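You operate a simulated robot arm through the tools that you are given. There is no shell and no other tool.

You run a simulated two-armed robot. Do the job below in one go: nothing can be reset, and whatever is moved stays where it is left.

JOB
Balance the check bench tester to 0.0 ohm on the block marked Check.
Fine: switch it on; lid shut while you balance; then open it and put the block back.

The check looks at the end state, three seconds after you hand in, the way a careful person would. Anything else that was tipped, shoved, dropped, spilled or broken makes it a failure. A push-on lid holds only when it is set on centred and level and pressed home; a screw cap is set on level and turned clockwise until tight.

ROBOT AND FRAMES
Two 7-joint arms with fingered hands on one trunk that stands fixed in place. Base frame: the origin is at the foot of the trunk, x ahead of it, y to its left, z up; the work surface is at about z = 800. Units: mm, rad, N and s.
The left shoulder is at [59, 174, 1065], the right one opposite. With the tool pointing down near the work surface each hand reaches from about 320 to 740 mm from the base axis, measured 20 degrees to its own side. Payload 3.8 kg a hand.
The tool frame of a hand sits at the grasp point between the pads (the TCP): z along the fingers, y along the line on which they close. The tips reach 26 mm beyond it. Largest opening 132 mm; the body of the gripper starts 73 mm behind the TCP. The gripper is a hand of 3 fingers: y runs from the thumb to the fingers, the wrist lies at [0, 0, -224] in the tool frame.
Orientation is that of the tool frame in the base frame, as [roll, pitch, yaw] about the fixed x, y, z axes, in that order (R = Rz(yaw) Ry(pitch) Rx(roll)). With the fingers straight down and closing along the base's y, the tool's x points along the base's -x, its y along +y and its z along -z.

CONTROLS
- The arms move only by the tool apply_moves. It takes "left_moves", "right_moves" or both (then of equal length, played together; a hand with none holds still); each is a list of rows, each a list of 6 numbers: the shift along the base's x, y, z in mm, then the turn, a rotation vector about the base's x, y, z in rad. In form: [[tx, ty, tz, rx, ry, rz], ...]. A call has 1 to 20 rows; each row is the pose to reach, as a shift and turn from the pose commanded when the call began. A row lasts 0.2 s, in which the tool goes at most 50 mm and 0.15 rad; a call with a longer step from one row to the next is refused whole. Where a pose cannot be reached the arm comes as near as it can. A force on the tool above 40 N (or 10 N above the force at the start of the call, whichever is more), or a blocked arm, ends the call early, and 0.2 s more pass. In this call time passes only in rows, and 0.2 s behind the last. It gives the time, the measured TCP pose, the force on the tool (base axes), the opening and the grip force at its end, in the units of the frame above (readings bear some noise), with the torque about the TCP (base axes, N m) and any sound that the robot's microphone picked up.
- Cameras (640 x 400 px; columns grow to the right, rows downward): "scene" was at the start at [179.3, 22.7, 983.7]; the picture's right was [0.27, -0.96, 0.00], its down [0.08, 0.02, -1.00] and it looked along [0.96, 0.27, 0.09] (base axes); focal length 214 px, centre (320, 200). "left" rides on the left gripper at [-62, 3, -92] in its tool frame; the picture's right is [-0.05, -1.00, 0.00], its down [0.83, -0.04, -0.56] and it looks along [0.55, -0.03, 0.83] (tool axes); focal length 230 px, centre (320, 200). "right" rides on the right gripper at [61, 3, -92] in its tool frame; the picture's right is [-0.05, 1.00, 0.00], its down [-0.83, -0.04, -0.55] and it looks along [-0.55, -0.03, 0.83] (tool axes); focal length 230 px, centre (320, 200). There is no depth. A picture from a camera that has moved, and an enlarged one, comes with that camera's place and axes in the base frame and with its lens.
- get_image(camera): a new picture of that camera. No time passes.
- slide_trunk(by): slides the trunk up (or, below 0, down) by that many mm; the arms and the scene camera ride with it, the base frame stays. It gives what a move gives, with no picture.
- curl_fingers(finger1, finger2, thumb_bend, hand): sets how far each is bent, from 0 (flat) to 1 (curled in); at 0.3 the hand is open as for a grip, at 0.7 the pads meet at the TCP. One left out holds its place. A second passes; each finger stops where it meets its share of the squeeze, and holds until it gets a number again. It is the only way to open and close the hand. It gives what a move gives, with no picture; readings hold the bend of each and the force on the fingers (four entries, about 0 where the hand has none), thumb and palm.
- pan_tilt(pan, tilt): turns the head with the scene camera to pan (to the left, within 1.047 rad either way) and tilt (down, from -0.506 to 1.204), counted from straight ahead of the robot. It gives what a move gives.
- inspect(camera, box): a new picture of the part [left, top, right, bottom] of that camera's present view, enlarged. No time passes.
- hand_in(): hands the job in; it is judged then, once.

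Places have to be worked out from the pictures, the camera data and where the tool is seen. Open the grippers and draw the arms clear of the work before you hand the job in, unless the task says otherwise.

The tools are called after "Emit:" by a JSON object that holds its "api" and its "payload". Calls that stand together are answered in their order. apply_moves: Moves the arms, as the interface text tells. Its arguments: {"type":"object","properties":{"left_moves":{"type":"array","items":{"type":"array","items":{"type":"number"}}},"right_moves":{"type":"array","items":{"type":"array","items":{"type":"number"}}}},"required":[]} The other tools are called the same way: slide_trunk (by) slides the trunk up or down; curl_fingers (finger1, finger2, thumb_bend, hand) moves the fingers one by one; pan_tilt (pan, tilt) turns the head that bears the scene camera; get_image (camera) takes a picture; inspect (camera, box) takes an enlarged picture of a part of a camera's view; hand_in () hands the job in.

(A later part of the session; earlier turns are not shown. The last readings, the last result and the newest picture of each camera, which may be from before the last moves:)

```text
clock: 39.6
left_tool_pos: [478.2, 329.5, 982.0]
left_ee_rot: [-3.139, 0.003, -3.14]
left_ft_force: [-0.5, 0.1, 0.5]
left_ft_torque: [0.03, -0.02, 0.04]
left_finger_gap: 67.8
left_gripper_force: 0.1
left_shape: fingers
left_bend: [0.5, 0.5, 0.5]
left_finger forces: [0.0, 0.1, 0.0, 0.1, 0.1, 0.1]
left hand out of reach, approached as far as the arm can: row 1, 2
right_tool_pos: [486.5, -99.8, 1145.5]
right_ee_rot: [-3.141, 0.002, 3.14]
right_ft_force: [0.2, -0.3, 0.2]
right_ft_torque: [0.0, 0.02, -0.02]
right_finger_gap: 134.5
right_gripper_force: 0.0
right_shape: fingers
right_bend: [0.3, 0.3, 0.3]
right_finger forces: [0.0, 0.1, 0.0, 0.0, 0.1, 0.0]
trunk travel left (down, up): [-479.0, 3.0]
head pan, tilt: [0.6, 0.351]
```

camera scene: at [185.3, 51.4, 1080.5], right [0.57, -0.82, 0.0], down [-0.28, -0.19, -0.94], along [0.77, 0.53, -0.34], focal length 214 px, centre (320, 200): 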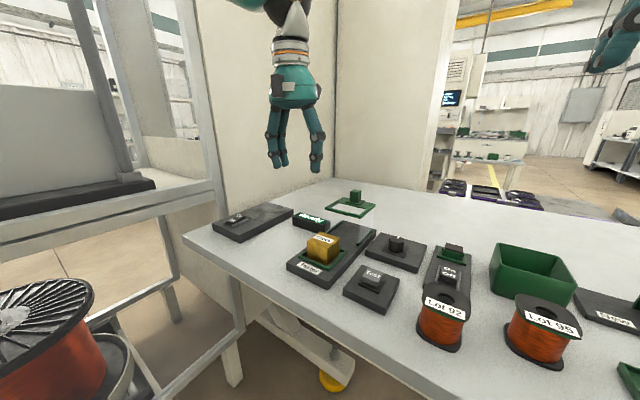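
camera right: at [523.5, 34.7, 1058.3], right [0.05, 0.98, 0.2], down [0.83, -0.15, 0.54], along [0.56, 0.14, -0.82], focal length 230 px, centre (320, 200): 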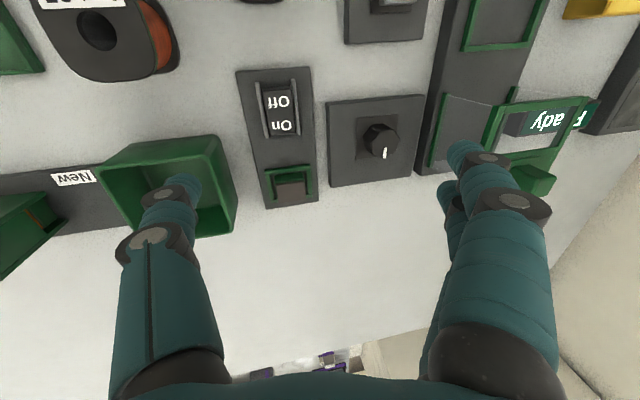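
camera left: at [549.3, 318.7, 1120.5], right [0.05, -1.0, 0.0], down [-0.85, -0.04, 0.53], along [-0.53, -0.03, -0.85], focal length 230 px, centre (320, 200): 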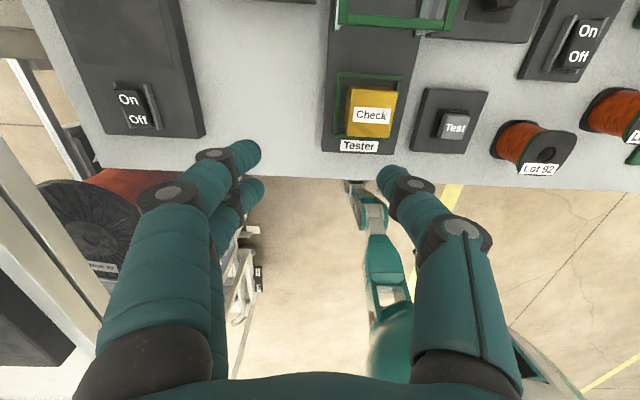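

Going lower did not help, so the wrist bend is the limit. I tilt the hand forward 0.4 rad (which worked before) while moving forward toward the handle, staying above it.

Emit:
{"api": "apply_moves", "payload": {"left_moves": [[20, -10, 15, 0, -0.14, 0], [50, -20, 20, 0, -0.28, 0], [85, -35, 20, 0, -0.4, 0], [120, -50, 15, 0, -0.4, 0], [150, -65, 10, 0, -0.4, 0]]}}

Emit:
{"api": "get_image", "payload": {"camera": "left"}}

Emit:
{"api": "get_image", "payload": {"camera": "scene"}}

```text
clock: 40.8
left_tool_pos: [554.3, 300.5, 1011.0]
left_ee_rot: [-3.138, 0.404, -3.137]
left_ft_force: [-0.5, 0.0, 0.5]
left_ft_torque: [0.0, 0.0, 0.05]
left_finger_gap: 67.6
left_gripper_force: 0.0
left_shape: fingers
left_bend: [0.5, 0.5, 0.5]
left_finger forces: [0.1, 0.0, 0.0, 0.0, 0.0, 0.1]
left hand out of reach, approached as far as the arm can: row 3, 4, 5
right_tool_pos: [486.4, -100.3, 1145.4]
right_ee_rot: [-3.142, 0.003, 3.14]
right_ft_force: [0.4, -0.5, 0.1]
right_ft_torque: [0.02, -0.02, -0.01]
right_finger_gap: 134.5
right_gripper_force: 0.1
right_shape: fingers
right_bend: [0.3, 0.3, 0.3]
right_finger forces: [0.1, 0.0, 0.1, 0.1, 0.1, 0.1]
trunk travel left (down, up): [-479.0, 3.0]
head pan, tilt: [0.6, 0.351]
```

```text
taken
camera left: at [575.1, 304.0, 1120.1], right [0.05, -1.0, 0.02], down [-0.98, -0.04, 0.19], along [-0.18, -0.03, -0.98], focal length 230 px, centre (320, 200)
```

left: 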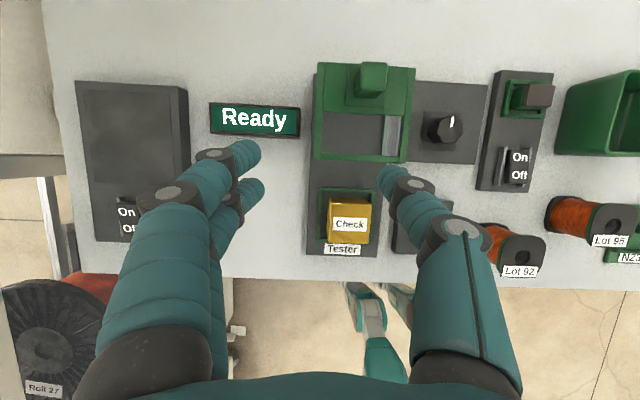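

```text
taken
camera scene: at [185.5, 51.4, 1080.5], right [0.57, -0.82, 0.0], down [-0.28, -0.19, -0.94], along [0.77, 0.53, -0.34], focal length 214 px, centre (320, 200)
```

scene: 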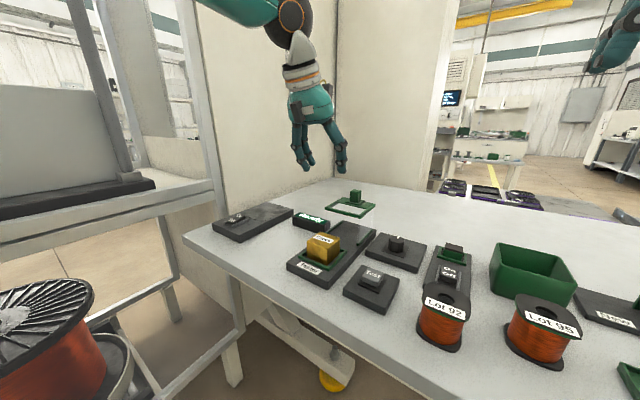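

Reach stalls again well short of the stated limit, so I look whether the left elbow is blocked by the rack at the left.

Emit:
{"api": "pan_tilt", "payload": {"pan": 1.0, "tilt": -0.1}}

Emit:
{"api": "get_image", "payload": {"camera": "scene"}}

```text
clock: 41.7
left_tool_pos: [554.3, 300.7, 1011.5]
left_ee_rot: [-3.137, 0.403, -3.138]
left_ft_force: [-0.1, 0.0, -0.1]
left_ft_torque: [0.01, 0.03, -0.02]
left_finger_gap: 67.9
left_gripper_force: 0.1
left_shape: fingers
left_bend: [0.5, 0.5, 0.5]
left_finger forces: [0.0, 0.0, 0.0, 0.0, 0.1, 0.0]
right_tool_pos: [487.1, -99.9, 1146.0]
right_ee_rot: [3.141, 0.003, 3.141]
right_ft_force: [0.1, 0.0, 0.4]
right_ft_torque: [-0.02, 0.01, -0.02]
right_finger_gap: 134.9
right_gripper_force: 0.0
right_shape: fingers
right_bend: [0.3, 0.3, 0.3]
right_finger forces: [0.0, 0.1, 0.1, 0.0, 0.0, 0.0]
trunk travel left (down, up): [-479.0, 3.0]
head pan, tilt: [1.0, -0.099]
```

```text
taken
camera scene: at [155.7, 72.0, 1121.7], right [0.84, -0.54, 0.0], down [0.05, 0.08, -1.0], along [0.54, 0.84, 0.1], focal length 214 px, centre (320, 200)
```

scene: 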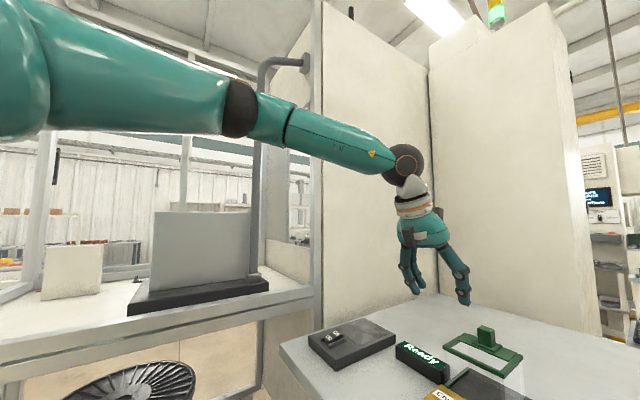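

The elbow is free; the left hand's wrist seems wound near its limit (it is turned half a turn from the mirror of the right hand). I draw it back and turn it about the vertical to its natural side, trying a quarter turn first.

Emit:
{"api": "apply_moves", "payload": {"left_moves": [[-30, 5, 10, 0, 0.1, 0], [-60, 10, 20, 0, 0.2, 0], [-90, 15, 30, 0, 0.3, 0], [-120, 20, 40, 0, 0.4, 0], [-140, 20, 40, 0, 0.4, 0]]}}

Emit:
{"api": "apply_moves", "payload": {"left_moves": [[0, 0, 0, 0, 0, 0.14], [0, 0, 0, 0, 0, 0.28], [0, 0, 0, 0, 0, 0.42], [0, 0, 0, 0, 0, 0.56], [0, 0, 0, 0, 0, 0.7], [0, 0, 0, 0, 0, 0.84], [0, 0, 0, 0, 0, 0.98], [0, 0, 0, 0, 0, 1.12], [0, 0, 0, 0, 0, 1.26], [0, 0, 0, 0, 0, 1.4], [0, 0, 0, 0, 0, 1.54]]}}

```text
clock: 42.9
left_tool_pos: [413.8, 321.6, 1052.3]
left_ee_rot: [-3.14, 0.0, -3.138]
left_ft_force: [0.0, -0.1, 0.0]
left_ft_torque: [-0.03, 0.0, 0.02]
left_finger_gap: 67.9
left_gripper_force: 0.0
left_shape: fingers
left_bend: [0.5, 0.5, 0.5]
left_finger forces: [0.1, 0.0, 0.1, 0.0, 0.0, 0.0]
right_tool_pos: [485.9, -99.4, 1145.7]
right_ee_rot: [3.141, 0.003, -3.141]
right_ft_force: [-0.1, 0.3, -0.3]
right_ft_torque: [-0.01, 0.0, 0.01]
right_finger_gap: 134.6
right_gripper_force: 0.1
right_shape: fingers
right_bend: [0.3, 0.3, 0.3]
right_finger forces: [0.0, 0.0, 0.1, 0.0, 0.0, 0.0]
trunk travel left (down, up): [-479.0, 3.0]
head pan, tilt: [1.0, -0.099]
```

```text
clock: 45.3
left_tool_pos: [416.5, 322.6, 1053.0]
left_ee_rot: [-3.14, 0.0, -1.598]
left_ft_force: [-0.6, 0.6, -0.3]
left_ft_torque: [-0.04, -0.02, 0.02]
left_finger_gap: 67.8
left_gripper_force: 0.2
left_shape: fingers
left_bend: [0.5, 0.5, 0.5]
left_finger forces: [0.0, 0.0, 0.0, 0.0, 0.1, 0.1]
right_tool_pos: [485.5, -99.0, 1146.7]
right_ee_rot: [3.141, 0.001, 3.141]
right_ft_force: [-0.1, -0.8, 0.1]
right_ft_torque: [0.01, 0.0, 0.02]
right_finger_gap: 134.9
right_gripper_force: 0.1
right_shape: fingers
right_bend: [0.3, 0.3, 0.3]
right_finger forces: [0.0, 0.1, 0.0, 0.1, 0.0, 0.0]
trunk travel left (down, up): [-479.0, 3.0]
head pan, tilt: [1.0, -0.099]
```

The quarter turn went freely. I continue the turn to yaw ≈ 0.

Emit:
{"api": "apply_moves", "payload": {"left_moves": [[0, 0, 0, 0, 0, 0.14], [0, 0, 0, 0, 0, 0.28], [0, 0, 0, 0, 0, 0.42], [0, 0, 0, 0, 0, 0.56], [0, 0, 0, 0, 0, 0.7], [0, 0, 0, 0, 0, 0.84], [0, 0, 0, 0, 0, 0.98], [0, 0, 0, 0, 0, 1.12], [0, 0, 0, 0, 0, 1.26], [0, 0, 0, 0, 0, 1.4], [0, 0, 0, 0, 0, 1.54], [0, 0, 0, 0, 0, 1.598]]}}

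Emit:
{"api": "get_image", "payload": {"camera": "scene"}}

Emit:
{"api": "get_image", "payload": {"camera": "left"}}

```text
clock: 47.9
left_tool_pos: [416.3, 322.5, 1051.7]
left_ee_rot: [-3.141, 0.002, 0.003]
left_ft_force: [0.0, -0.3, 0.6]
left_ft_torque: [0.03, 0.01, 0.05]
left_finger_gap: 67.5
left_gripper_force: 0.0
left_shape: fingers
left_bend: [0.5, 0.5, 0.5]
left_finger forces: [0.0, 0.1, 0.0, 0.0, 0.0, 0.0]
right_tool_pos: [486.9, -99.3, 1145.0]
right_ee_rot: [-3.14, 0.001, 3.141]
right_ft_force: [0.7, -0.6, -0.3]
right_ft_torque: [0.04, -0.01, 0.02]
right_finger_gap: 134.7
right_gripper_force: 0.1
right_shape: fingers
right_bend: [0.3, 0.3, 0.3]
right_finger forces: [0.0, 0.1, 0.0, 0.0, 0.1, 0.0]
trunk travel left (down, up): [-479.0, 3.0]
head pan, tilt: [1.0, -0.099]
```

```text
taken
camera scene: at [155.6, 72.0, 1121.8], right [0.84, -0.54, 0.0], down [0.05, 0.08, -1.0], along [0.54, 0.84, 0.1], focal length 214 px, centre (320, 200)
```

scene: 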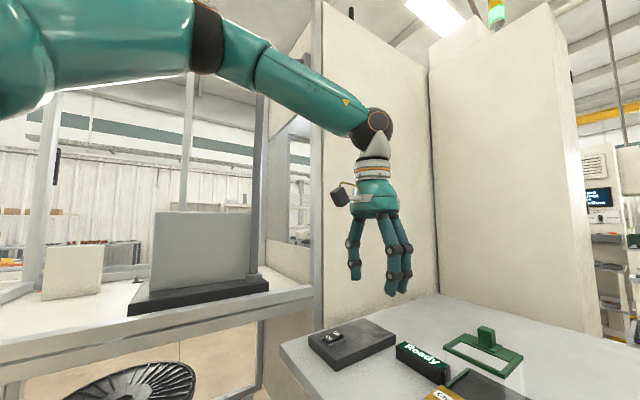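

```text
taken
camera left: at [354.3, 317.6, 1143.8], right [-0.05, 1.0, 0.0], down [0.83, 0.04, 0.55], along [0.55, 0.03, -0.83], focal length 230 px, centre (320, 200)
```

left: 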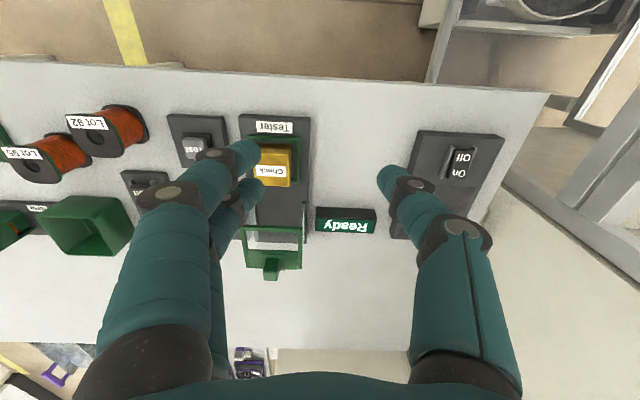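

The hand is now at yaw 0 with its camera looking forward. I test the reach toward the handle, staying above it at z≈985.

Emit:
{"api": "apply_moves", "payload": {"left_moves": [[40, -10, -15, 0, 0, 0], [80, -20, -30, 0, 0, 0], [120, -32, -45, 0, 0, 0], [160, -44, -57, 0, 0, 0], [200, -55, -65, 0, 0, 0], [224, -61, -67, 0, 0, 0]]}}

Emit:
{"api": "get_image", "payload": {"camera": "left"}}

```text
clock: 49.3
left_tool_pos: [484.4, 319.2, 1022.1]
left_ee_rot: [3.141, 0.003, 0.0]
left_ft_force: [0.6, -0.5, 1.0]
left_ft_torque: [-0.01, -0.01, -0.04]
left_finger_gap: 67.8
left_gripper_force: 0.0
left_shape: fingers
left_bend: [0.5, 0.5, 0.5]
left_finger forces: [0.1, 0.1, 0.0, 0.0, 0.0, 0.0]
left hand out of reach, approached as far as the arm can: row 2, 3, 4, 5, 6
right_tool_pos: [487.6, -99.3, 1145.3]
right_ee_rot: [-3.139, 0.0, -3.141]
right_ft_force: [0.1, -1.0, 0.3]
right_ft_torque: [-0.04, 0.01, -0.03]
right_finger_gap: 134.6
right_gripper_force: 0.1
right_shape: fingers
right_bend: [0.3, 0.3, 0.3]
right_finger forces: [0.1, 0.0, 0.0, 0.1, 0.1, 0.0]
trunk travel left (down, up): [-479.0, 3.0]
head pan, tilt: [1.0, -0.099]
```

```text
taken
camera left: at [422.5, 315.8, 1113.5], right [-0.05, 1.0, 0.0], down [0.83, 0.04, 0.55], along [0.55, 0.03, -0.83], focal length 230 px, centre (320, 200)
```

left: 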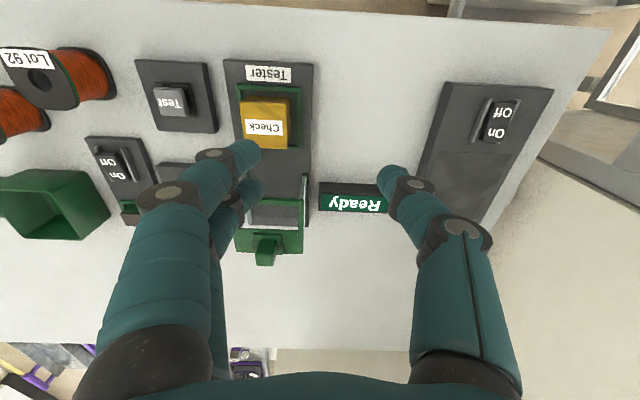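

The boundary seems tied to how far outward the hand is. I first bring the hand inward (y≈235), then try going forward.

Emit:
{"api": "apply_moves", "payload": {"left_moves": [[-25, -30, 0, 0, 0, 0], [-25, -65, -5, 0, 0, 0], [-10, -90, -10, 0, 0, 0], [30, -90, -15, 0, 0, 0], [70, -85, -20, 0, 0, 0], [110, -75, -25, 0, 0, 0]]}}

```text
clock: 50.7
left_tool_pos: [475.0, 298.9, 1026.6]
left_ee_rot: [-3.141, 0.0, -0.001]
left_ft_force: [-0.2, -0.1, 0.0]
left_ft_torque: [-0.01, 0.02, 0.01]
left_finger_gap: 67.8
left_gripper_force: 0.0
left_shape: fingers
left_bend: [0.5, 0.5, 0.5]
left_finger forces: [0.0, 0.1, 0.1, 0.0, 0.0, 0.1]
left hand out of reach, approached as far as the arm can: row 2, 3, 4, 5, 6
right_tool_pos: [486.9, -99.6, 1145.4]
right_ee_rot: [3.141, 0.001, -3.141]
right_ft_force: [-0.2, 0.3, 0.4]
right_ft_torque: [-0.01, 0.0, 0.02]
right_finger_gap: 134.6
right_gripper_force: 0.1
right_shape: fingers
right_bend: [0.3, 0.3, 0.3]
right_finger forces: [0.1, 0.1, 0.1, 0.0, 0.1, 0.1]
trunk travel left (down, up): [-479.0, 3.0]
head pan, tilt: [1.0, -0.099]
```

At this raised trunk even nearer places are refused, although they were fine with the trunk low. I lower the trunk by 60 mm and test the reach again.

Emit:
{"api": "slide_trunk", "payload": {"by": -60}}

Emit:
{"api": "apply_moves", "payload": {"left_moves": [[10, -15, 0, 0, 0, 0], [25, -37, 0, 0, 0, 0], [60, -37, 0, 0, 0, 0], [100, -37, 0, 0, 0, 0]]}}

```text
clock: 51.7
left_tool_pos: [476.4, 299.0, 965.2]
left_ee_rot: [3.14, 0.002, 0.0]
left_ft_force: [-0.2, -0.1, -0.8]
left_ft_torque: [0.0, -0.04, -0.01]
left_finger_gap: 67.3
left_gripper_force: 0.1
left_shape: fingers
left_bend: [0.5, 0.5, 0.5]
left_finger forces: [0.0, 0.0, 0.0, 0.0, 0.1, 0.0]
right_tool_pos: [485.7, -99.1, 1087.4]
right_ee_rot: [-3.139, 0.002, -3.139]
right_ft_force: [0.3, -0.2, 0.2]
right_ft_torque: [0.02, -0.01, 0.02]
right_finger_gap: 134.8
right_gripper_force: 0.1
right_shape: fingers
right_bend: [0.3, 0.3, 0.3]
right_finger forces: [0.0, 0.0, 0.1, 0.0, 0.0, 0.0]
trunk travel left (down, up): [-419.0, 63.0]
head pan, tilt: [1.0, -0.099]
```

```text
clock: 52.7
left_tool_pos: [531.6, 271.3, 967.2]
left_ee_rot: [-3.139, 0.001, 0.0]
left_ft_force: [-0.3, 0.0, 0.0]
left_ft_torque: [-0.01, -0.01, 0.0]
left_finger_gap: 67.5
left_gripper_force: 0.1
left_shape: fingers
left_bend: [0.5, 0.5, 0.5]
left_finger forces: [0.0, 0.0, 0.0, 0.1, 0.0, 0.1]
left hand out of reach, approached as far as the arm can: row 3, 4
right_tool_pos: [486.6, -100.1, 1086.4]
right_ee_rot: [3.141, 0.002, -3.141]
right_ft_force: [-0.1, -1.6, -0.1]
right_ft_torque: [0.02, 0.03, 0.01]
right_finger_gap: 134.8
right_gripper_force: 0.1
right_shape: fingers
right_bend: [0.3, 0.3, 0.3]
right_finger forces: [0.0, 0.0, 0.0, 0.0, 0.1, 0.0]
trunk travel left (down, up): [-419.0, 63.0]
head pan, tilt: [1.0, -0.099]
```

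Lowering the trunk improves the reach. I raise the hand 60 mm and lower the trunk another 100 mm, then continue toward the handle.

Emit:
{"api": "apply_moves", "payload": {"left_moves": [[-10, 0, 30, 0, 0, 0], [-20, 0, 65, 0, 0, 0]], "right_moves": [[0, 0, 15, 0, 0, 0], [0, 0, 30, 0, 0, 0]]}}

Emit:
{"api": "slide_trunk", "payload": {"by": -100}}

Emit:
{"api": "apply_moves", "payload": {"left_moves": [[30, 0, 20, 0, 0, 0], [65, -3, 40, 0, 0, 0], [100, -6, 45, 0, 0, 0], [130, -9, 45, 0, 0, 0]]}}

```text
clock: 53.3
left_tool_pos: [512.6, 272.2, 1033.3]
left_ee_rot: [-3.138, 0.001, 0.0]
left_ft_force: [0.3, -0.3, -0.4]
left_ft_torque: [0.02, -0.02, -0.04]
left_finger_gap: 67.8
left_gripper_force: 0.1
left_shape: fingers
left_bend: [0.5, 0.5, 0.5]
left_finger forces: [0.0, 0.0, 0.0, 0.0, 0.0, 0.0]
right_tool_pos: [487.0, -99.4, 1117.0]
right_ee_rot: [3.141, 0.002, -3.139]
right_ft_force: [-0.7, 0.7, 0.0]
right_ft_torque: [0.01, -0.01, -0.01]
right_finger_gap: 134.7
right_gripper_force: 0.0
right_shape: fingers
right_bend: [0.3, 0.3, 0.3]
right_finger forces: [0.1, 0.1, 0.0, 0.1, 0.0, 0.1]
trunk travel left (down, up): [-419.0, 63.0]
head pan, tilt: [1.0, -0.099]
```

```text
clock: 54.6
left_tool_pos: [512.8, 270.9, 932.8]
left_ee_rot: [-3.139, 0.001, -0.002]
left_ft_force: [0.6, 0.3, -0.4]
left_ft_torque: [0.01, 0.0, 0.0]
left_finger_gap: 67.6
left_gripper_force: 0.0
left_shape: fingers
left_bend: [0.5, 0.5, 0.5]
left_finger forces: [0.0, 0.1, 0.0, 0.0, 0.1, 0.1]
right_tool_pos: [486.2, -98.7, 1016.5]
right_ee_rot: [-3.141, 0.002, -3.142]
right_ft_force: [-0.2, -0.4, -0.1]
right_ft_torque: [0.0, 0.02, 0.0]
right_finger_gap: 134.7
right_gripper_force: 0.1
right_shape: fingers
right_bend: [0.3, 0.3, 0.3]
right_finger forces: [0.0, 0.1, 0.0, 0.0, 0.1, 0.0]
trunk travel left (down, up): [-319.0, 163.0]
head pan, tilt: [1.0, -0.099]
```

```text
clock: 55.6
left_tool_pos: [565.1, 268.8, 965.5]
left_ee_rot: [-3.136, 0.003, -0.007]
left_ft_force: [-0.4, 0.1, 0.0]
left_ft_torque: [0.02, 0.01, 0.03]
left_finger_gap: 67.9
left_gripper_force: 0.0
left_shape: fingers
left_bend: [0.5, 0.5, 0.5]
left_finger forces: [0.0, 0.0, 0.1, 0.0, 0.0, 0.0]
left hand out of reach, approached as far as the arm can: row 2, 3, 4
right_tool_pos: [487.1, -99.1, 1015.3]
right_ee_rot: [-3.141, 0.002, 3.142]
right_ft_force: [0.4, 0.3, 0.2]
right_ft_torque: [0.01, -0.04, -0.01]
right_finger_gap: 134.8
right_gripper_force: 0.0
right_shape: fingers
right_bend: [0.3, 0.3, 0.3]
right_finger forces: [0.1, 0.1, 0.0, 0.0, 0.0, 0.1]
trunk travel left (down, up): [-319.0, 163.0]
head pan, tilt: [1.0, -0.099]
```

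At trunk −56 the upright reach is x≈565. Tilting the hand 0.4 rad forward adds about 85 mm, so I do that while going above the handle.

Emit:
{"api": "apply_moves", "payload": {"left_moves": [[5, 0, 20, 0, -0.14, 0], [25, -2, 30, 0, -0.28, 0], [45, -4, 30, 0, -0.4, 0], [62, -7, 25, 0, -0.4, 0]]}}

Emit:
{"api": "get_image", "payload": {"camera": "left"}}

Emit:
{"api": "pan_tilt", "payload": {"pan": 0.4, "tilt": 0.1}}

Emit:
{"api": "get_image", "payload": {"camera": "scene"}}

```text
clock: 56.6
left_tool_pos: [626.7, 261.4, 990.2]
left_ee_rot: [-3.14, -0.401, -0.003]
left_ft_force: [-0.2, -0.2, 0.1]
left_ft_torque: [-0.02, 0.01, -0.01]
left_finger_gap: 67.7
left_gripper_force: 0.0
left_shape: fingers
left_bend: [0.5, 0.5, 0.5]
left_finger forces: [0.1, 0.0, 0.1, 0.0, 0.1, 0.0]
right_tool_pos: [488.0, -100.6, 1016.0]
right_ee_rot: [3.141, -0.002, 3.141]
right_ft_force: [0.4, 0.9, 0.2]
right_ft_torque: [0.0, 0.02, -0.03]
right_finger_gap: 134.5
right_gripper_force: 0.0
right_shape: fingers
right_bend: [0.3, 0.3, 0.3]
right_finger forces: [0.0, 0.1, 0.0, 0.0, 0.1, 0.0]
trunk travel left (down, up): [-319.0, 163.0]
head pan, tilt: [1.0, -0.099]
```

```text
taken
camera left: at [534.7, 258.5, 1052.4], right [-0.05, 1.0, -0.02], down [0.55, 0.04, 0.83], along [0.83, 0.03, -0.55], focal length 230 px, centre (320, 200)
```

left: 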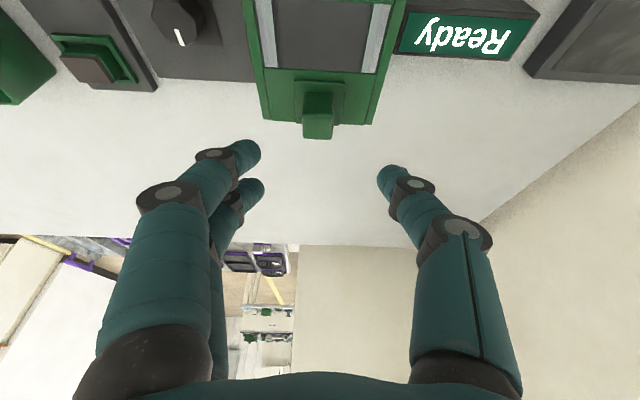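

```text
clock: 57.6
left_tool_pos: [627.4, 262.6, 991.3]
left_ee_rot: [-3.14, -0.398, -0.002]
left_ft_force: [0.4, 0.4, -0.4]
left_ft_torque: [0.0, 0.04, 0.0]
left_finger_gap: 67.9
left_gripper_force: 0.1
left_shape: fingers
left_bend: [0.5, 0.5, 0.5]
left_finger forces: [0.0, 0.1, 0.1, 0.0, 0.0, 0.0]
right_tool_pos: [485.5, -98.4, 1015.9]
right_ee_rot: [-3.141, 0.002, -3.141]
right_ft_force: [0.6, 0.0, 0.3]
right_ft_torque: [-0.01, 0.0, 0.02]
right_finger_gap: 134.7
right_gripper_force: 0.0
right_shape: fingers
right_bend: [0.3, 0.3, 0.3]
right_finger forces: [0.1, 0.0, 0.0, 0.0, 0.1, 0.1]
trunk travel left (down, up): [-319.0, 163.0]
head pan, tilt: [0.4, 0.099]
```

```text
taken
camera scene: at [173.0, 34.7, 908.4], right [0.39, -0.92, 0.0], down [-0.09, -0.04, -1.0], along [0.92, 0.39, -0.1], focal length 214 px, centre (320, 200)
```

scene: 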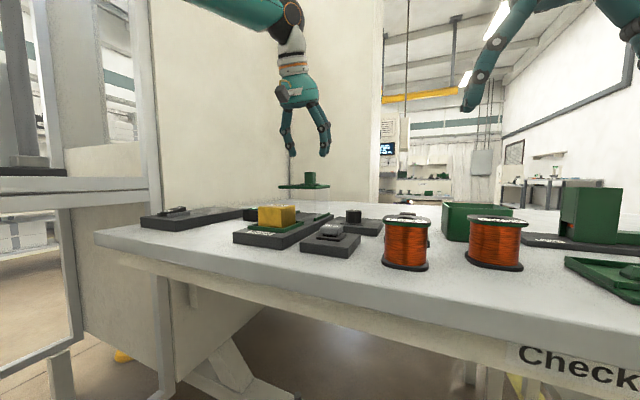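

Reached without complaint. I enlarge the handle in both views to align the grasp.

Emit:
{"api": "inspect", "payload": {"camera": "left", "box": [240, 50, 400, 150]}}

Emit:
{"api": "inspect", "payload": {"camera": "scene", "box": [250, 100, 370, 200]}}

```text
4.00 times, centred on (320, 100) of left
camera zoom: at [533.9, 258.5, 1052.9], right [-0.05, 1.0, -0.02], down [0.55, 0.04, 0.83], along [0.83, 0.03, -0.55], focal length 920 px, centre (320, 600)
```

zoom: 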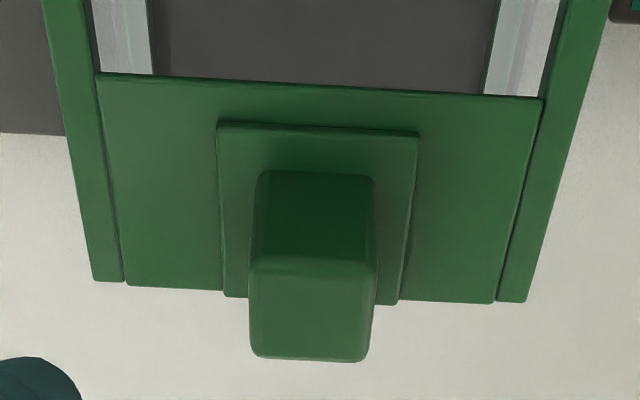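

```text
4.00 times, centred on (310, 150) of scene
camera zoom: at [173.0, 34.7, 908.4], right [0.39, -0.92, 0.0], down [-0.09, -0.04, -1.0], along [0.92, 0.39, -0.1], focal length 858 px, centre (360, 400)
```

zoom: 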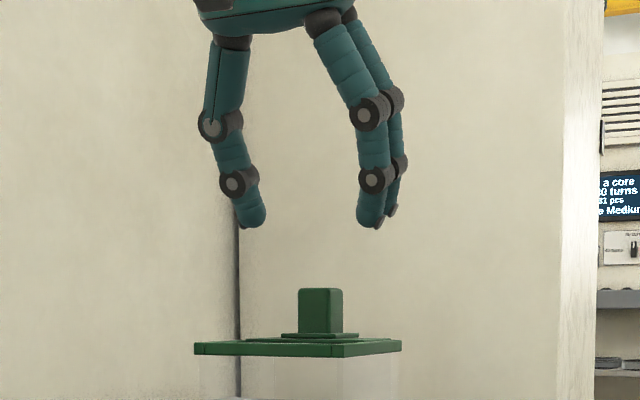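

The handle spans x 628–647, y 249–270, z 898–926. I lower the open hand around it to TCP ≈ (632, 260, 934), keeping the tips just above the lid top.

Emit:
{"api": "apply_moves", "payload": {"left_moves": [[3, -1, -25, 0, 0, 0], [5, -2, -45, 0, 0, 0], [5, -2, -56, 0, 0, 0]]}}

Emit:
{"api": "get_image", "payload": {"camera": "left"}}

Emit:
{"api": "inspect", "payload": {"camera": "scene", "box": [250, 100, 370, 200]}}

```text
clock: 58.4
left_tool_pos: [633.1, 260.0, 935.6]
left_ee_rot: [-3.14, -0.399, 0.0]
left_ft_force: [-1.2, 0.3, -0.2]
left_ft_torque: [-0.02, -0.01, -0.02]
left_finger_gap: 67.7
left_gripper_force: 0.1
left_shape: fingers
left_bend: [0.5, 0.5, 0.5]
left_finger forces: [0.0, 0.0, 0.1, 0.0, 0.0, 0.0]
right_tool_pos: [486.6, -100.1, 1015.1]
right_ee_rot: [-3.141, 0.001, 3.141]
right_ft_force: [-0.7, 0.4, -0.3]
right_ft_torque: [0.01, -0.01, -0.01]
right_finger_gap: 134.5
right_gripper_force: 0.0
right_shape: fingers
right_bend: [0.3, 0.3, 0.3]
right_finger forces: [0.1, 0.1, 0.0, 0.0, 0.0, 0.1]
trunk travel left (down, up): [-319.0, 163.0]
head pan, tilt: [0.4, 0.099]
```

```text
taken
camera left: at [539.4, 256.6, 996.6], right [-0.05, 1.0, -0.02], down [0.55, 0.04, 0.83], along [0.83, 0.03, -0.55], focal length 230 px, centre (320, 200)
```

left: 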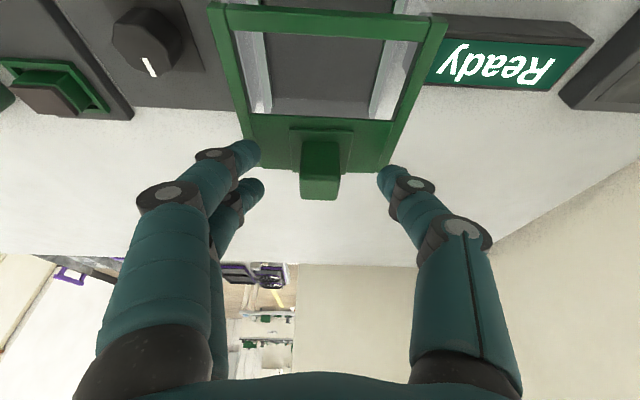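

```text
4.00 times, centred on (310, 150) of scene
camera zoom: at [173.1, 34.6, 908.3], right [0.39, -0.92, 0.0], down [-0.09, -0.04, -0.99], along [0.92, 0.39, -0.1], focal length 858 px, centre (360, 400)
```

zoom: 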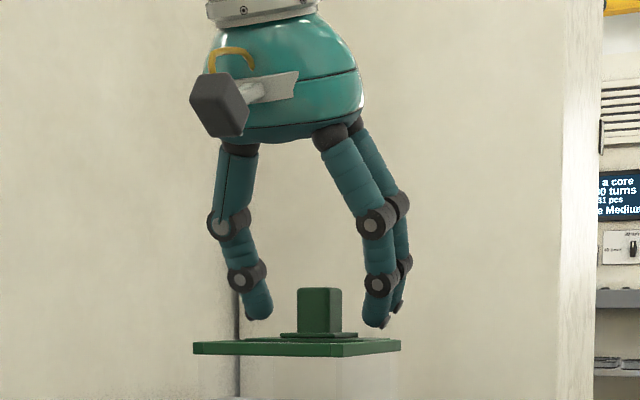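

The fingers straddle the handle with the tips a few millimetres above the plate. I close on the handle.

Emit:
{"api": "curl_fingers", "payload": {"hand": "left", "finger1": 0.75, "finger2": 0.75, "thumb_bend": 0.75}}

Emit:
{"api": "inspect", "payload": {"camera": "scene", "box": [250, 100, 370, 200]}}

Emit:
{"api": "get_image", "payload": {"camera": "left"}}

```text
clock: 59.4
left_tool_pos: [631.5, 258.7, 934.5]
left_ee_rot: [-3.14, -0.396, -0.003]
left_ft_force: [1.5, -3.1, -8.0]
left_ft_torque: [0.01, 0.09, 0.0]
left_finger_gap: 20.4
left_gripper_force: 16.1
left_shape: fingers
left_bend: [0.69, 0.7, 0.68]
left_finger forces: [8.6, 8.7, 0.0, 0.1, 13.9, 0.1]
right_tool_pos: [487.4, -99.1, 1015.5]
right_ee_rot: [3.142, -0.001, 3.141]
right_ft_force: [-0.2, -0.4, 0.3]
right_ft_torque: [0.02, 0.0, 0.02]
right_finger_gap: 134.7
right_gripper_force: 0.2
right_shape: fingers
right_bend: [0.3, 0.3, 0.3]
right_finger forces: [0.1, 0.0, 0.0, 0.1, 0.1, 0.0]
trunk travel left (down, up): [-319.0, 163.0]
head pan, tilt: [0.4, 0.099]
```

```text
4.00 times, centred on (310, 150) of scene
camera zoom: at [173.5, 34.5, 908.2], right [0.39, -0.92, 0.0], down [-0.09, -0.04, -0.99], along [0.92, 0.39, -0.1], focal length 858 px, centre (360, 400)
```

zoom: 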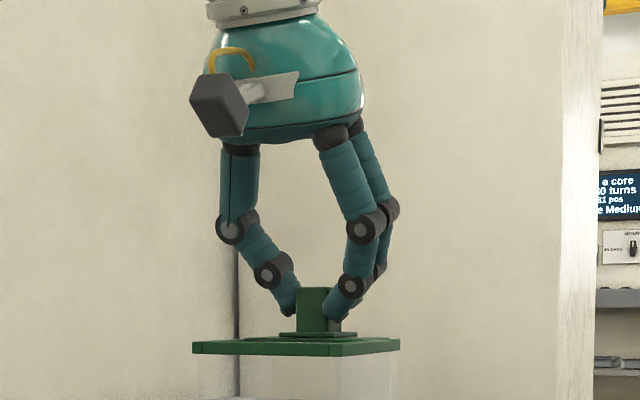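

```text
taken
camera left: at [539.5, 256.2, 996.2], right [-0.05, 1.0, -0.02], down [0.55, 0.04, 0.83], along [0.83, 0.03, -0.55], focal length 230 px, centre (320, 200)
```

left: 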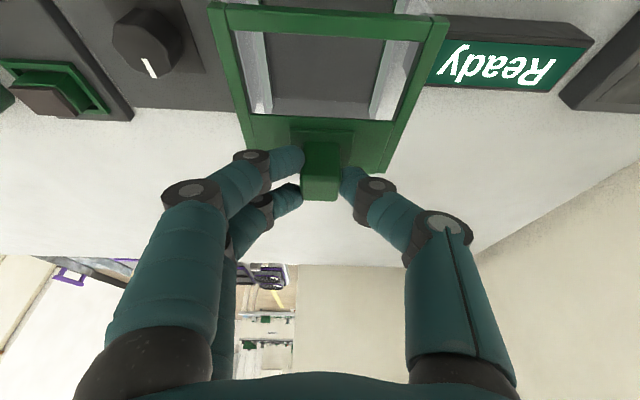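

The handle is held (finger forces 8.6/8.7/13.9 N). I pull it gently 15 mm toward me and watch forces and picture.

Emit:
{"api": "apply_moves", "payload": {"left_moves": [[-4, 0, 0, 0, 0, 0], [-9, 0, 0, 0, 0, 0], [-15, 0, 0, 0, 0, 0]]}}

Emit:
{"api": "inspect", "payload": {"camera": "scene", "box": [220, 120, 380, 240]}}

Emit:
{"api": "get_image", "payload": {"camera": "left"}}

```text
clock: 60.2
left_tool_pos: [617.1, 260.1, 934.2]
left_ee_rot: [-3.14, -0.396, -0.001]
left_ft_force: [-1.0, -2.1, -10.4]
left_ft_torque: [0.02, 0.08, -0.01]
left_finger_gap: 20.6
left_gripper_force: 15.0
left_shape: fingers
left_bend: [0.69, 0.7, 0.68]
left_finger forces: [8.1, 8.3, 0.0, 0.0, 14.0, 0.1]
right_tool_pos: [487.7, -99.6, 1016.1]
right_ee_rot: [-3.141, 0.001, 3.141]
right_ft_force: [-0.7, 0.1, 0.0]
right_ft_torque: [0.01, 0.01, 0.01]
right_finger_gap: 134.6
right_gripper_force: 0.1
right_shape: fingers
right_bend: [0.3, 0.3, 0.3]
right_finger forces: [0.1, 0.1, 0.0, 0.1, 0.0, 0.0]
trunk travel left (down, up): [-319.0, 163.0]
head pan, tilt: [0.4, 0.099]
```

```text
3.33 times, centred on (300, 180) of scene
camera zoom: at [173.6, 34.7, 908.2], right [0.39, -0.92, 0.0], down [-0.09, -0.04, -0.99], along [0.92, 0.39, -0.1], focal length 715 px, centre (387, 267)
```

zoom: 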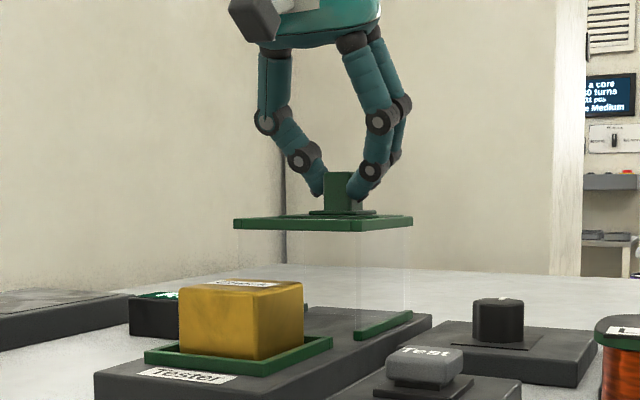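

```text
taken
camera left: at [524.2, 256.2, 996.3], right [-0.05, 1.0, -0.02], down [0.55, 0.04, 0.83], along [0.83, 0.03, -0.55], focal length 230 px, centre (320, 200)
```

left: 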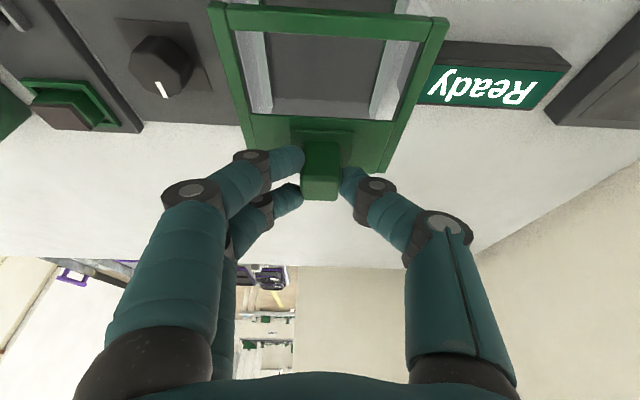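

The lid slides with the hand at about 1 N. I pull on to 45 mm of travel, still short of the block, and check again.

Emit:
{"api": "apply_moves", "payload": {"left_moves": [[-10, 0, 0, 0, 0, 0], [-20, 0, 0, 0, 0, 0], [-30, 0, 0, 0, 0, 0]]}}

Emit:
{"api": "inspect", "payload": {"camera": "scene", "box": [220, 120, 380, 240]}}

```text
clock: 61.0
left_tool_pos: [585.9, 261.0, 935.2]
left_ee_rot: [-3.139, -0.397, 0.002]
left_ft_force: [-0.3, -1.6, -9.5]
left_ft_torque: [0.05, 0.07, 0.03]
left_finger_gap: 20.4
left_gripper_force: 15.0
left_shape: fingers
left_bend: [0.7, 0.7, 0.68]
left_finger forces: [8.1, 8.1, 0.1, 0.0, 14.6, 0.1]
right_tool_pos: [486.5, -100.3, 1015.3]
right_ee_rot: [3.141, 0.002, -3.141]
right_ft_force: [-0.2, -0.5, 0.1]
right_ft_torque: [0.03, 0.0, 0.01]
right_finger_gap: 134.8
right_gripper_force: 0.2
right_shape: fingers
right_bend: [0.3, 0.3, 0.3]
right_finger forces: [0.0, 0.0, 0.1, 0.0, 0.1, 0.0]
trunk travel left (down, up): [-319.0, 163.0]
head pan, tilt: [0.4, 0.099]
```

```text
3.33 times, centred on (300, 180) of scene
camera zoom: at [173.3, 34.7, 908.3], right [0.39, -0.92, 0.0], down [-0.09, -0.04, -0.99], along [0.92, 0.39, -0.1], focal length 715 px, centre (387, 267)
```

zoom: 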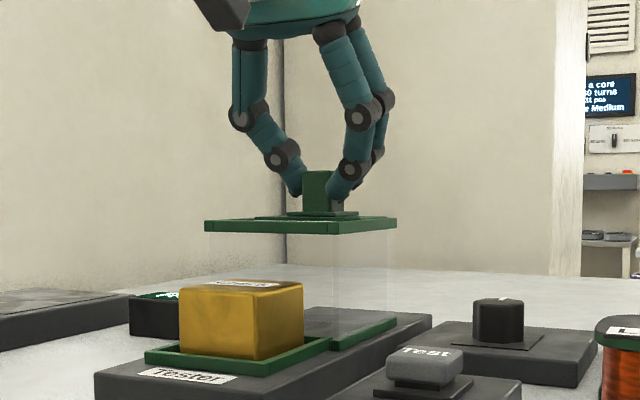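

Sliding smoothly. I continue in smaller steps past the block's rear face, watching the x-force.

Emit:
{"api": "apply_moves", "payload": {"left_moves": [[-4, 0, 0, 0, 0, 0], [-8, 0, 0, 0, 0, 0], [-12, 0, 0, 0, 0, 0], [-16, 0, 0, 0, 0, 0], [-20, 0, 0, 0, 0, 0]]}}

Emit:
{"api": "inspect", "payload": {"camera": "scene", "box": [220, 120, 380, 240]}}

```text
clock: 62.2
left_tool_pos: [568.8, 259.4, 935.4]
left_ee_rot: [-3.14, -0.396, 0.0]
left_ft_force: [0.3, -1.4, -10.0]
left_ft_torque: [0.01, 0.05, -0.02]
left_finger_gap: 20.7
left_gripper_force: 15.1
left_shape: fingers
left_bend: [0.7, 0.7, 0.68]
left_finger forces: [7.8, 7.8, 0.1, 0.0, 14.4, 0.0]
right_tool_pos: [485.9, -100.1, 1016.7]
right_ee_rot: [-3.141, 0.001, -3.141]
right_ft_force: [0.3, 0.1, -0.5]
right_ft_torque: [-0.02, 0.03, 0.0]
right_finger_gap: 134.8
right_gripper_force: 0.1
right_shape: fingers
right_bend: [0.3, 0.3, 0.3]
right_finger forces: [0.1, 0.0, 0.0, 0.1, 0.0, 0.0]
trunk travel left (down, up): [-319.0, 163.0]
head pan, tilt: [0.4, 0.099]
```

```text
3.33 times, centred on (300, 180) of scene
camera zoom: at [173.7, 34.7, 908.2], right [0.39, -0.92, 0.0], down [-0.09, -0.04, -0.99], along [0.92, 0.39, -0.1], focal length 715 px, centre (387, 267)
```

zoom: 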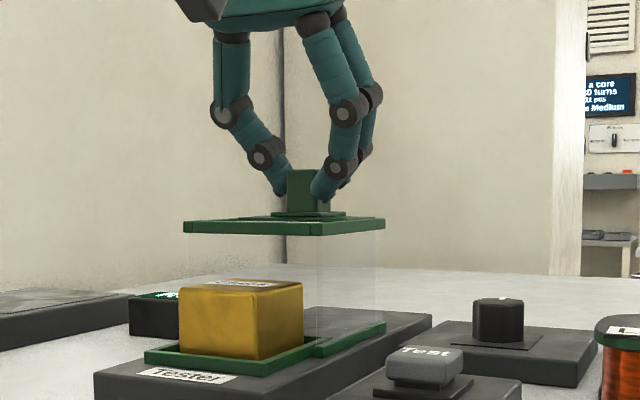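

No contact with the block, the lid passes over it. I pull on toward the expected end at about 118 mm of travel.

Emit:
{"api": "apply_moves", "payload": {"left_moves": [[-8, 0, 0, 0, 0, 0], [-16, 0, 0, 0, 0, 0], [-24, 0, 0, 0, 0, 0], [-32, 0, 0, 0, 0, 0], [-38, 0, 0, 0, 0, 0], [-42, 0, 0, 0, 0, 0], [-45, 0, 0, 0, 0, 0]]}}

Emit:
{"api": "inspect", "payload": {"camera": "scene", "box": [220, 120, 380, 240]}}

Emit:
{"api": "get_image", "payload": {"camera": "left"}}

```text
clock: 63.8
left_tool_pos: [522.4, 260.4, 936.0]
left_ee_rot: [-3.141, -0.398, 0.0]
left_ft_force: [1.0, -0.5, -8.0]
left_ft_torque: [0.02, 0.05, -0.01]
left_finger_gap: 20.4
left_gripper_force: 15.8
left_shape: fingers
left_bend: [0.7, 0.7, 0.68]
left_finger forces: [8.0, 8.1, 0.0, 0.1, 14.7, 0.0]
right_tool_pos: [487.7, -98.9, 1016.5]
right_ee_rot: [3.142, 0.001, -3.141]
right_ft_force: [0.1, -0.1, 0.2]
right_ft_torque: [0.01, -0.02, -0.03]
right_finger_gap: 134.7
right_gripper_force: 0.1
right_shape: fingers
right_bend: [0.3, 0.3, 0.3]
right_finger forces: [0.1, 0.0, 0.0, 0.0, 0.0, 0.1]
trunk travel left (down, up): [-319.0, 163.0]
head pan, tilt: [0.4, 0.099]
```

```text
3.33 times, centred on (300, 180) of scene
camera zoom: at [173.5, 34.7, 908.3], right [0.39, -0.92, 0.0], down [-0.09, -0.04, -0.99], along [0.92, 0.39, -0.1], focal length 715 px, centre (387, 267)
```

zoom: 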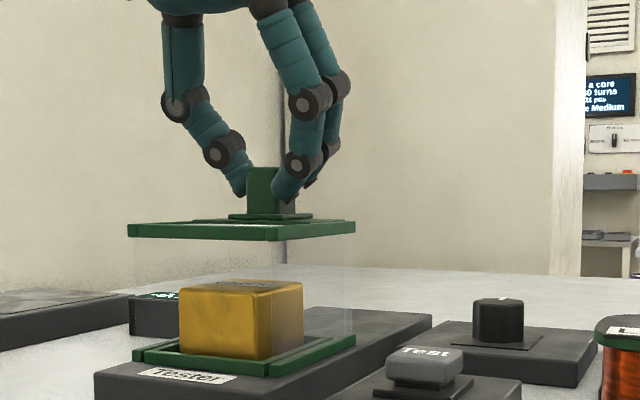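

```text
taken
camera left: at [429.8, 255.9, 996.2], right [-0.05, 1.0, -0.02], down [0.55, 0.04, 0.83], along [0.83, 0.03, -0.55], focal length 230 px, centre (320, 200)
```

left: 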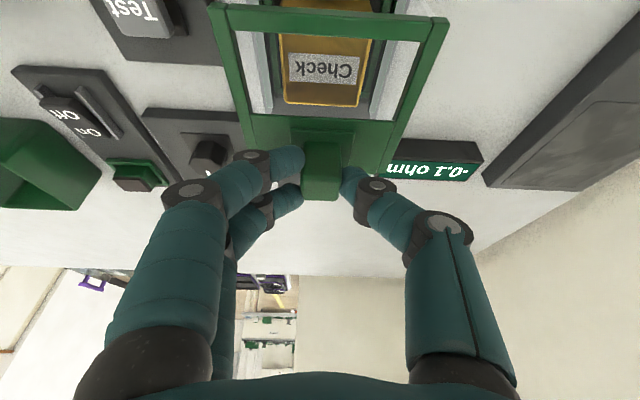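

The display now shows a reading in ohms. I enlarge it.

Emit:
{"api": "inspect", "payload": {"camera": "left", "box": [370, 130, 490, 200]}}

Emit:
{"api": "inspect", "payload": {"camera": "scene", "box": [220, 180, 300, 240]}}

```text
5.33 times, centred on (430, 165) of left
camera zoom: at [429.8, 255.9, 996.2], right [-0.05, 1.0, -0.02], down [0.55, 0.04, 0.83], along [0.83, 0.03, -0.55], focal length 1227 px, centre (-267, 387)
```

zoom: 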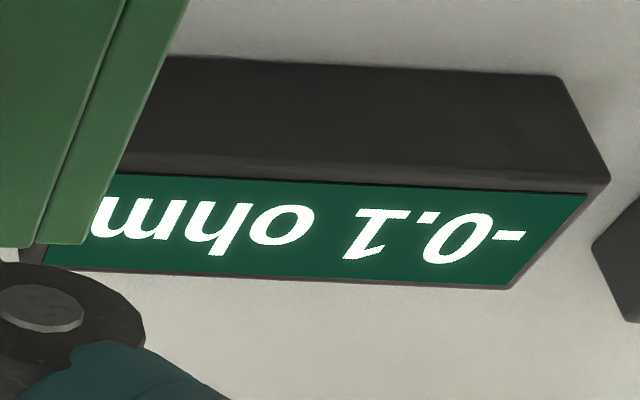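

```text
6.67 times, centred on (260, 210) of scene
camera zoom: at [173.5, 34.7, 908.3], right [0.39, -0.92, 0.0], down [-0.09, -0.04, -0.99], along [0.92, 0.39, -0.1], focal length 1430 px, centre (720, 133)
```

zoom: 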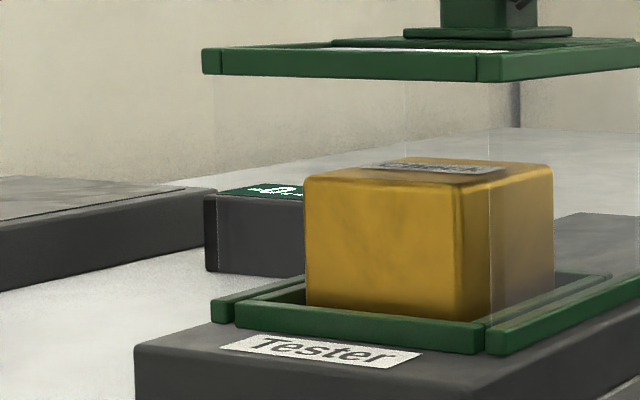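

It reads −0.1 ohm. I pull a few more millimetres to find whether the lid has a shut stop.

Emit:
{"api": "apply_moves", "payload": {"left_moves": [[-2, 0, 0, 0, 0, 0], [-4, 0, 0, 0, 0, 0], [-6, 0, 0, 0, 0, 0], [-8, 0, 0, 0, 0, 0]]}}

Emit:
{"api": "get_image", "payload": {"camera": "left"}}

Emit:
{"api": "inspect", "payload": {"camera": "scene", "box": [220, 180, 300, 240]}}

```text
clock: 64.8
left_tool_pos: [516.4, 259.9, 935.6]
left_ee_rot: [-3.14, -0.401, -0.001]
left_ft_force: [11.1, -2.1, -10.5]
left_ft_torque: [-0.01, -0.09, -0.04]
left_finger_gap: 20.2
left_gripper_force: 14.5
left_shape: fingers
left_bend: [0.7, 0.7, 0.67]
left_finger forces: [7.1, 8.0, 0.0, 0.0, 13.4, 0.0]
right_tool_pos: [488.5, -98.7, 1014.7]
right_ee_rot: [3.141, 0.0, 3.14]
right_ft_force: [0.0, 0.9, -0.8]
right_ft_torque: [0.02, 0.0, 0.01]
right_finger_gap: 134.8
right_gripper_force: 0.0
right_shape: fingers
right_bend: [0.3, 0.3, 0.3]
right_finger forces: [0.1, 0.1, 0.0, 0.0, 0.0, 0.0]
trunk travel left (down, up): [-319.0, 163.0]
head pan, tilt: [0.4, 0.099]
```

```text
taken
camera left: at [423.6, 256.1, 996.3], right [-0.05, 1.0, -0.02], down [0.55, 0.04, 0.83], along [0.83, 0.03, -0.55], focal length 230 px, centre (320, 200)
```

left: 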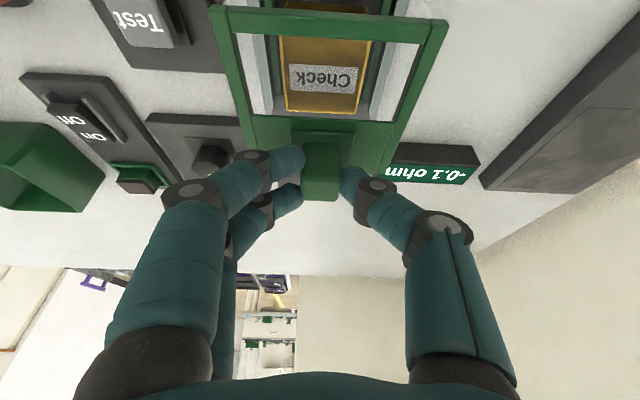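

```text
6.67 times, centred on (260, 210) of scene
camera zoom: at [174.5, 34.6, 908.0], right [0.39, -0.92, 0.0], down [-0.09, -0.04, -0.99], along [0.92, 0.39, -0.1], focal length 1430 px, centre (720, 133)
```

zoom: 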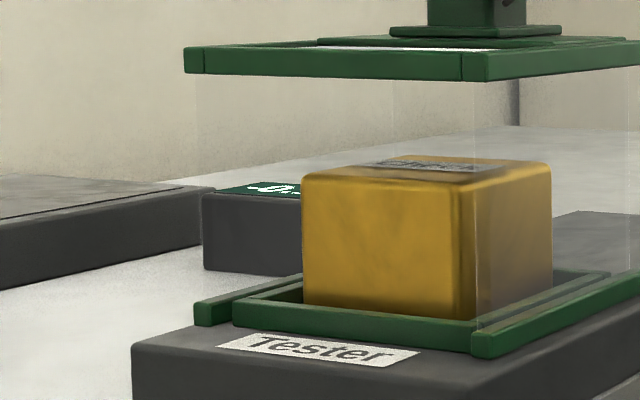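

The lid meets its stop (11 N) at about 117 mm of travel: it is shut, and the display still shows −0.1 ohm. I relax the pull, release the handle and lift the left hand off.

Emit:
{"api": "apply_moves", "payload": {"left_moves": [[1.5, 0, 0, 0, 0, 0]]}}

Emit:
{"api": "curl_fingers", "payload": {"hand": "left", "finger1": 0.5, "finger2": 0.5, "thumb_bend": 0.5}}

Emit:
{"api": "apply_moves", "payload": {"left_moves": [[-3, 0, 25, 0, 0, 0], [-6, 0, 55, 0, 0, 0], [-20, 25, 85, 0, 0.1, 0], [-40, 60, 100, 0, 0.2, 0], [-60, 90, 105, 0, 0.3, 0], [-80, 110, 105, 0, 0.4, 0]]}}

Emit:
{"api": "inspect", "payload": {"camera": "scene", "box": [200, 140, 360, 260]}}

Emit:
{"api": "get_image", "payload": {"camera": "left"}}

```text
clock: 65.2
left_tool_pos: [517.2, 259.6, 935.7]
left_ee_rot: [-3.141, -0.398, -0.001]
left_ft_force: [8.6, -1.3, -9.0]
left_ft_torque: [0.01, -0.08, -0.04]
left_finger_gap: 20.2
left_gripper_force: 15.1
left_shape: fingers
left_bend: [0.7, 0.7, 0.67]
left_finger forces: [7.3, 7.8, 0.0, 0.1, 14.2, 0.0]
right_tool_pos: [487.8, -99.0, 1015.3]
right_ee_rot: [-3.141, 0.001, 3.141]
right_ft_force: [-0.4, -0.4, 0.4]
right_ft_torque: [0.01, -0.01, -0.02]
right_finger_gap: 135.1
right_gripper_force: 0.1
right_shape: fingers
right_bend: [0.3, 0.3, 0.3]
right_finger forces: [0.0, 0.1, 0.1, 0.0, 0.1, 0.0]
trunk travel left (down, up): [-319.0, 163.0]
head pan, tilt: [0.4, 0.099]
```

```text
clock: 66.2
left_tool_pos: [515.9, 259.1, 934.8]
left_ee_rot: [-3.14, -0.399, 0.0]
left_ft_force: [-0.2, -0.1, 0.0]
left_ft_torque: [0.01, 0.03, -0.03]
left_finger_gap: 67.1
left_gripper_force: 0.1
left_shape: fingers
left_bend: [0.5, 0.5, 0.5]
left_finger forces: [0.1, 0.0, 0.0, 0.1, 0.0, 0.0]
right_tool_pos: [486.8, -99.7, 1015.6]
right_ee_rot: [3.141, 0.002, 3.141]
right_ft_force: [-0.3, 0.1, -0.1]
right_ft_torque: [0.01, -0.01, -0.02]
right_finger_gap: 134.5
right_gripper_force: 0.1
right_shape: fingers
right_bend: [0.3, 0.3, 0.3]
right_finger forces: [0.0, 0.0, 0.1, 0.0, 0.0, 0.0]
trunk travel left (down, up): [-319.0, 163.0]
head pan, tilt: [0.4, 0.099]
```

```text
clock: 67.6
left_tool_pos: [436.6, 370.9, 1041.0]
left_ee_rot: [-3.141, 0.001, -0.001]
left_ft_force: [-0.8, -0.8, 1.3]
left_ft_torque: [0.01, -0.02, -0.01]
left_finger_gap: 67.3
left_gripper_force: 0.1
left_shape: fingers
left_bend: [0.5, 0.5, 0.5]
left_finger forces: [0.0, 0.0, 0.0, 0.1, 0.0, 0.1]
right_tool_pos: [486.6, -99.1, 1016.7]
right_ee_rot: [-3.141, 0.003, 3.139]
right_ft_force: [-0.4, -0.5, 0.2]
right_ft_torque: [0.01, 0.0, -0.03]
right_finger_gap: 134.7
right_gripper_force: 0.1
right_shape: fingers
right_bend: [0.3, 0.3, 0.3]
right_finger forces: [0.0, 0.1, 0.1, 0.0, 0.0, 0.0]
trunk travel left (down, up): [-319.0, 163.0]
head pan, tilt: [0.4, 0.099]
```

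```text
3.33 times, centred on (280, 200) of scene
camera zoom: at [173.0, 34.7, 908.4], right [0.39, -0.92, 0.0], down [-0.09, -0.04, -1.0], along [0.92, 0.39, -0.1], focal length 715 px, centre (453, 200)
```

zoom: 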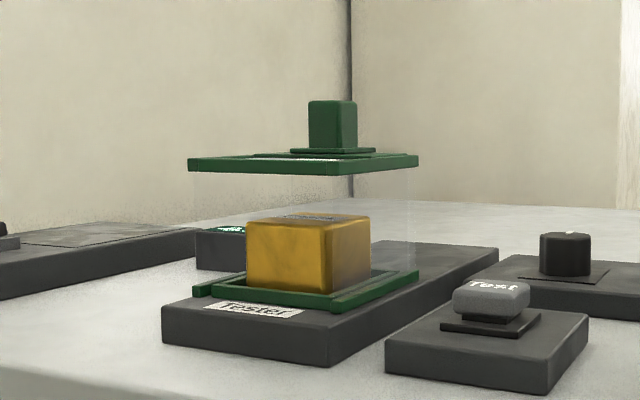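

```text
taken
camera left: at [375.0, 366.6, 1133.3], right [-0.05, 1.0, 0.0], down [0.83, 0.04, 0.55], along [0.55, 0.03, -0.83], focal length 230 px, centre (320, 200)
```

left: 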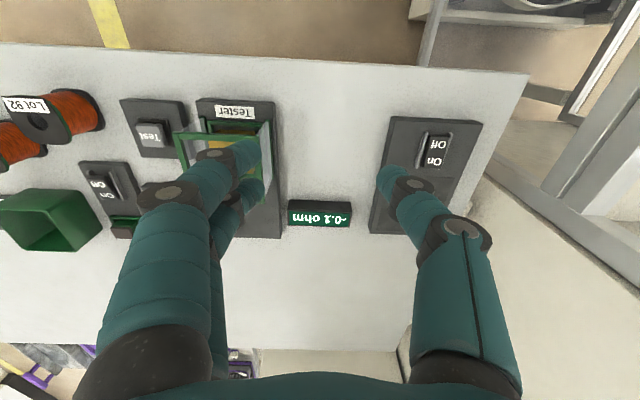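

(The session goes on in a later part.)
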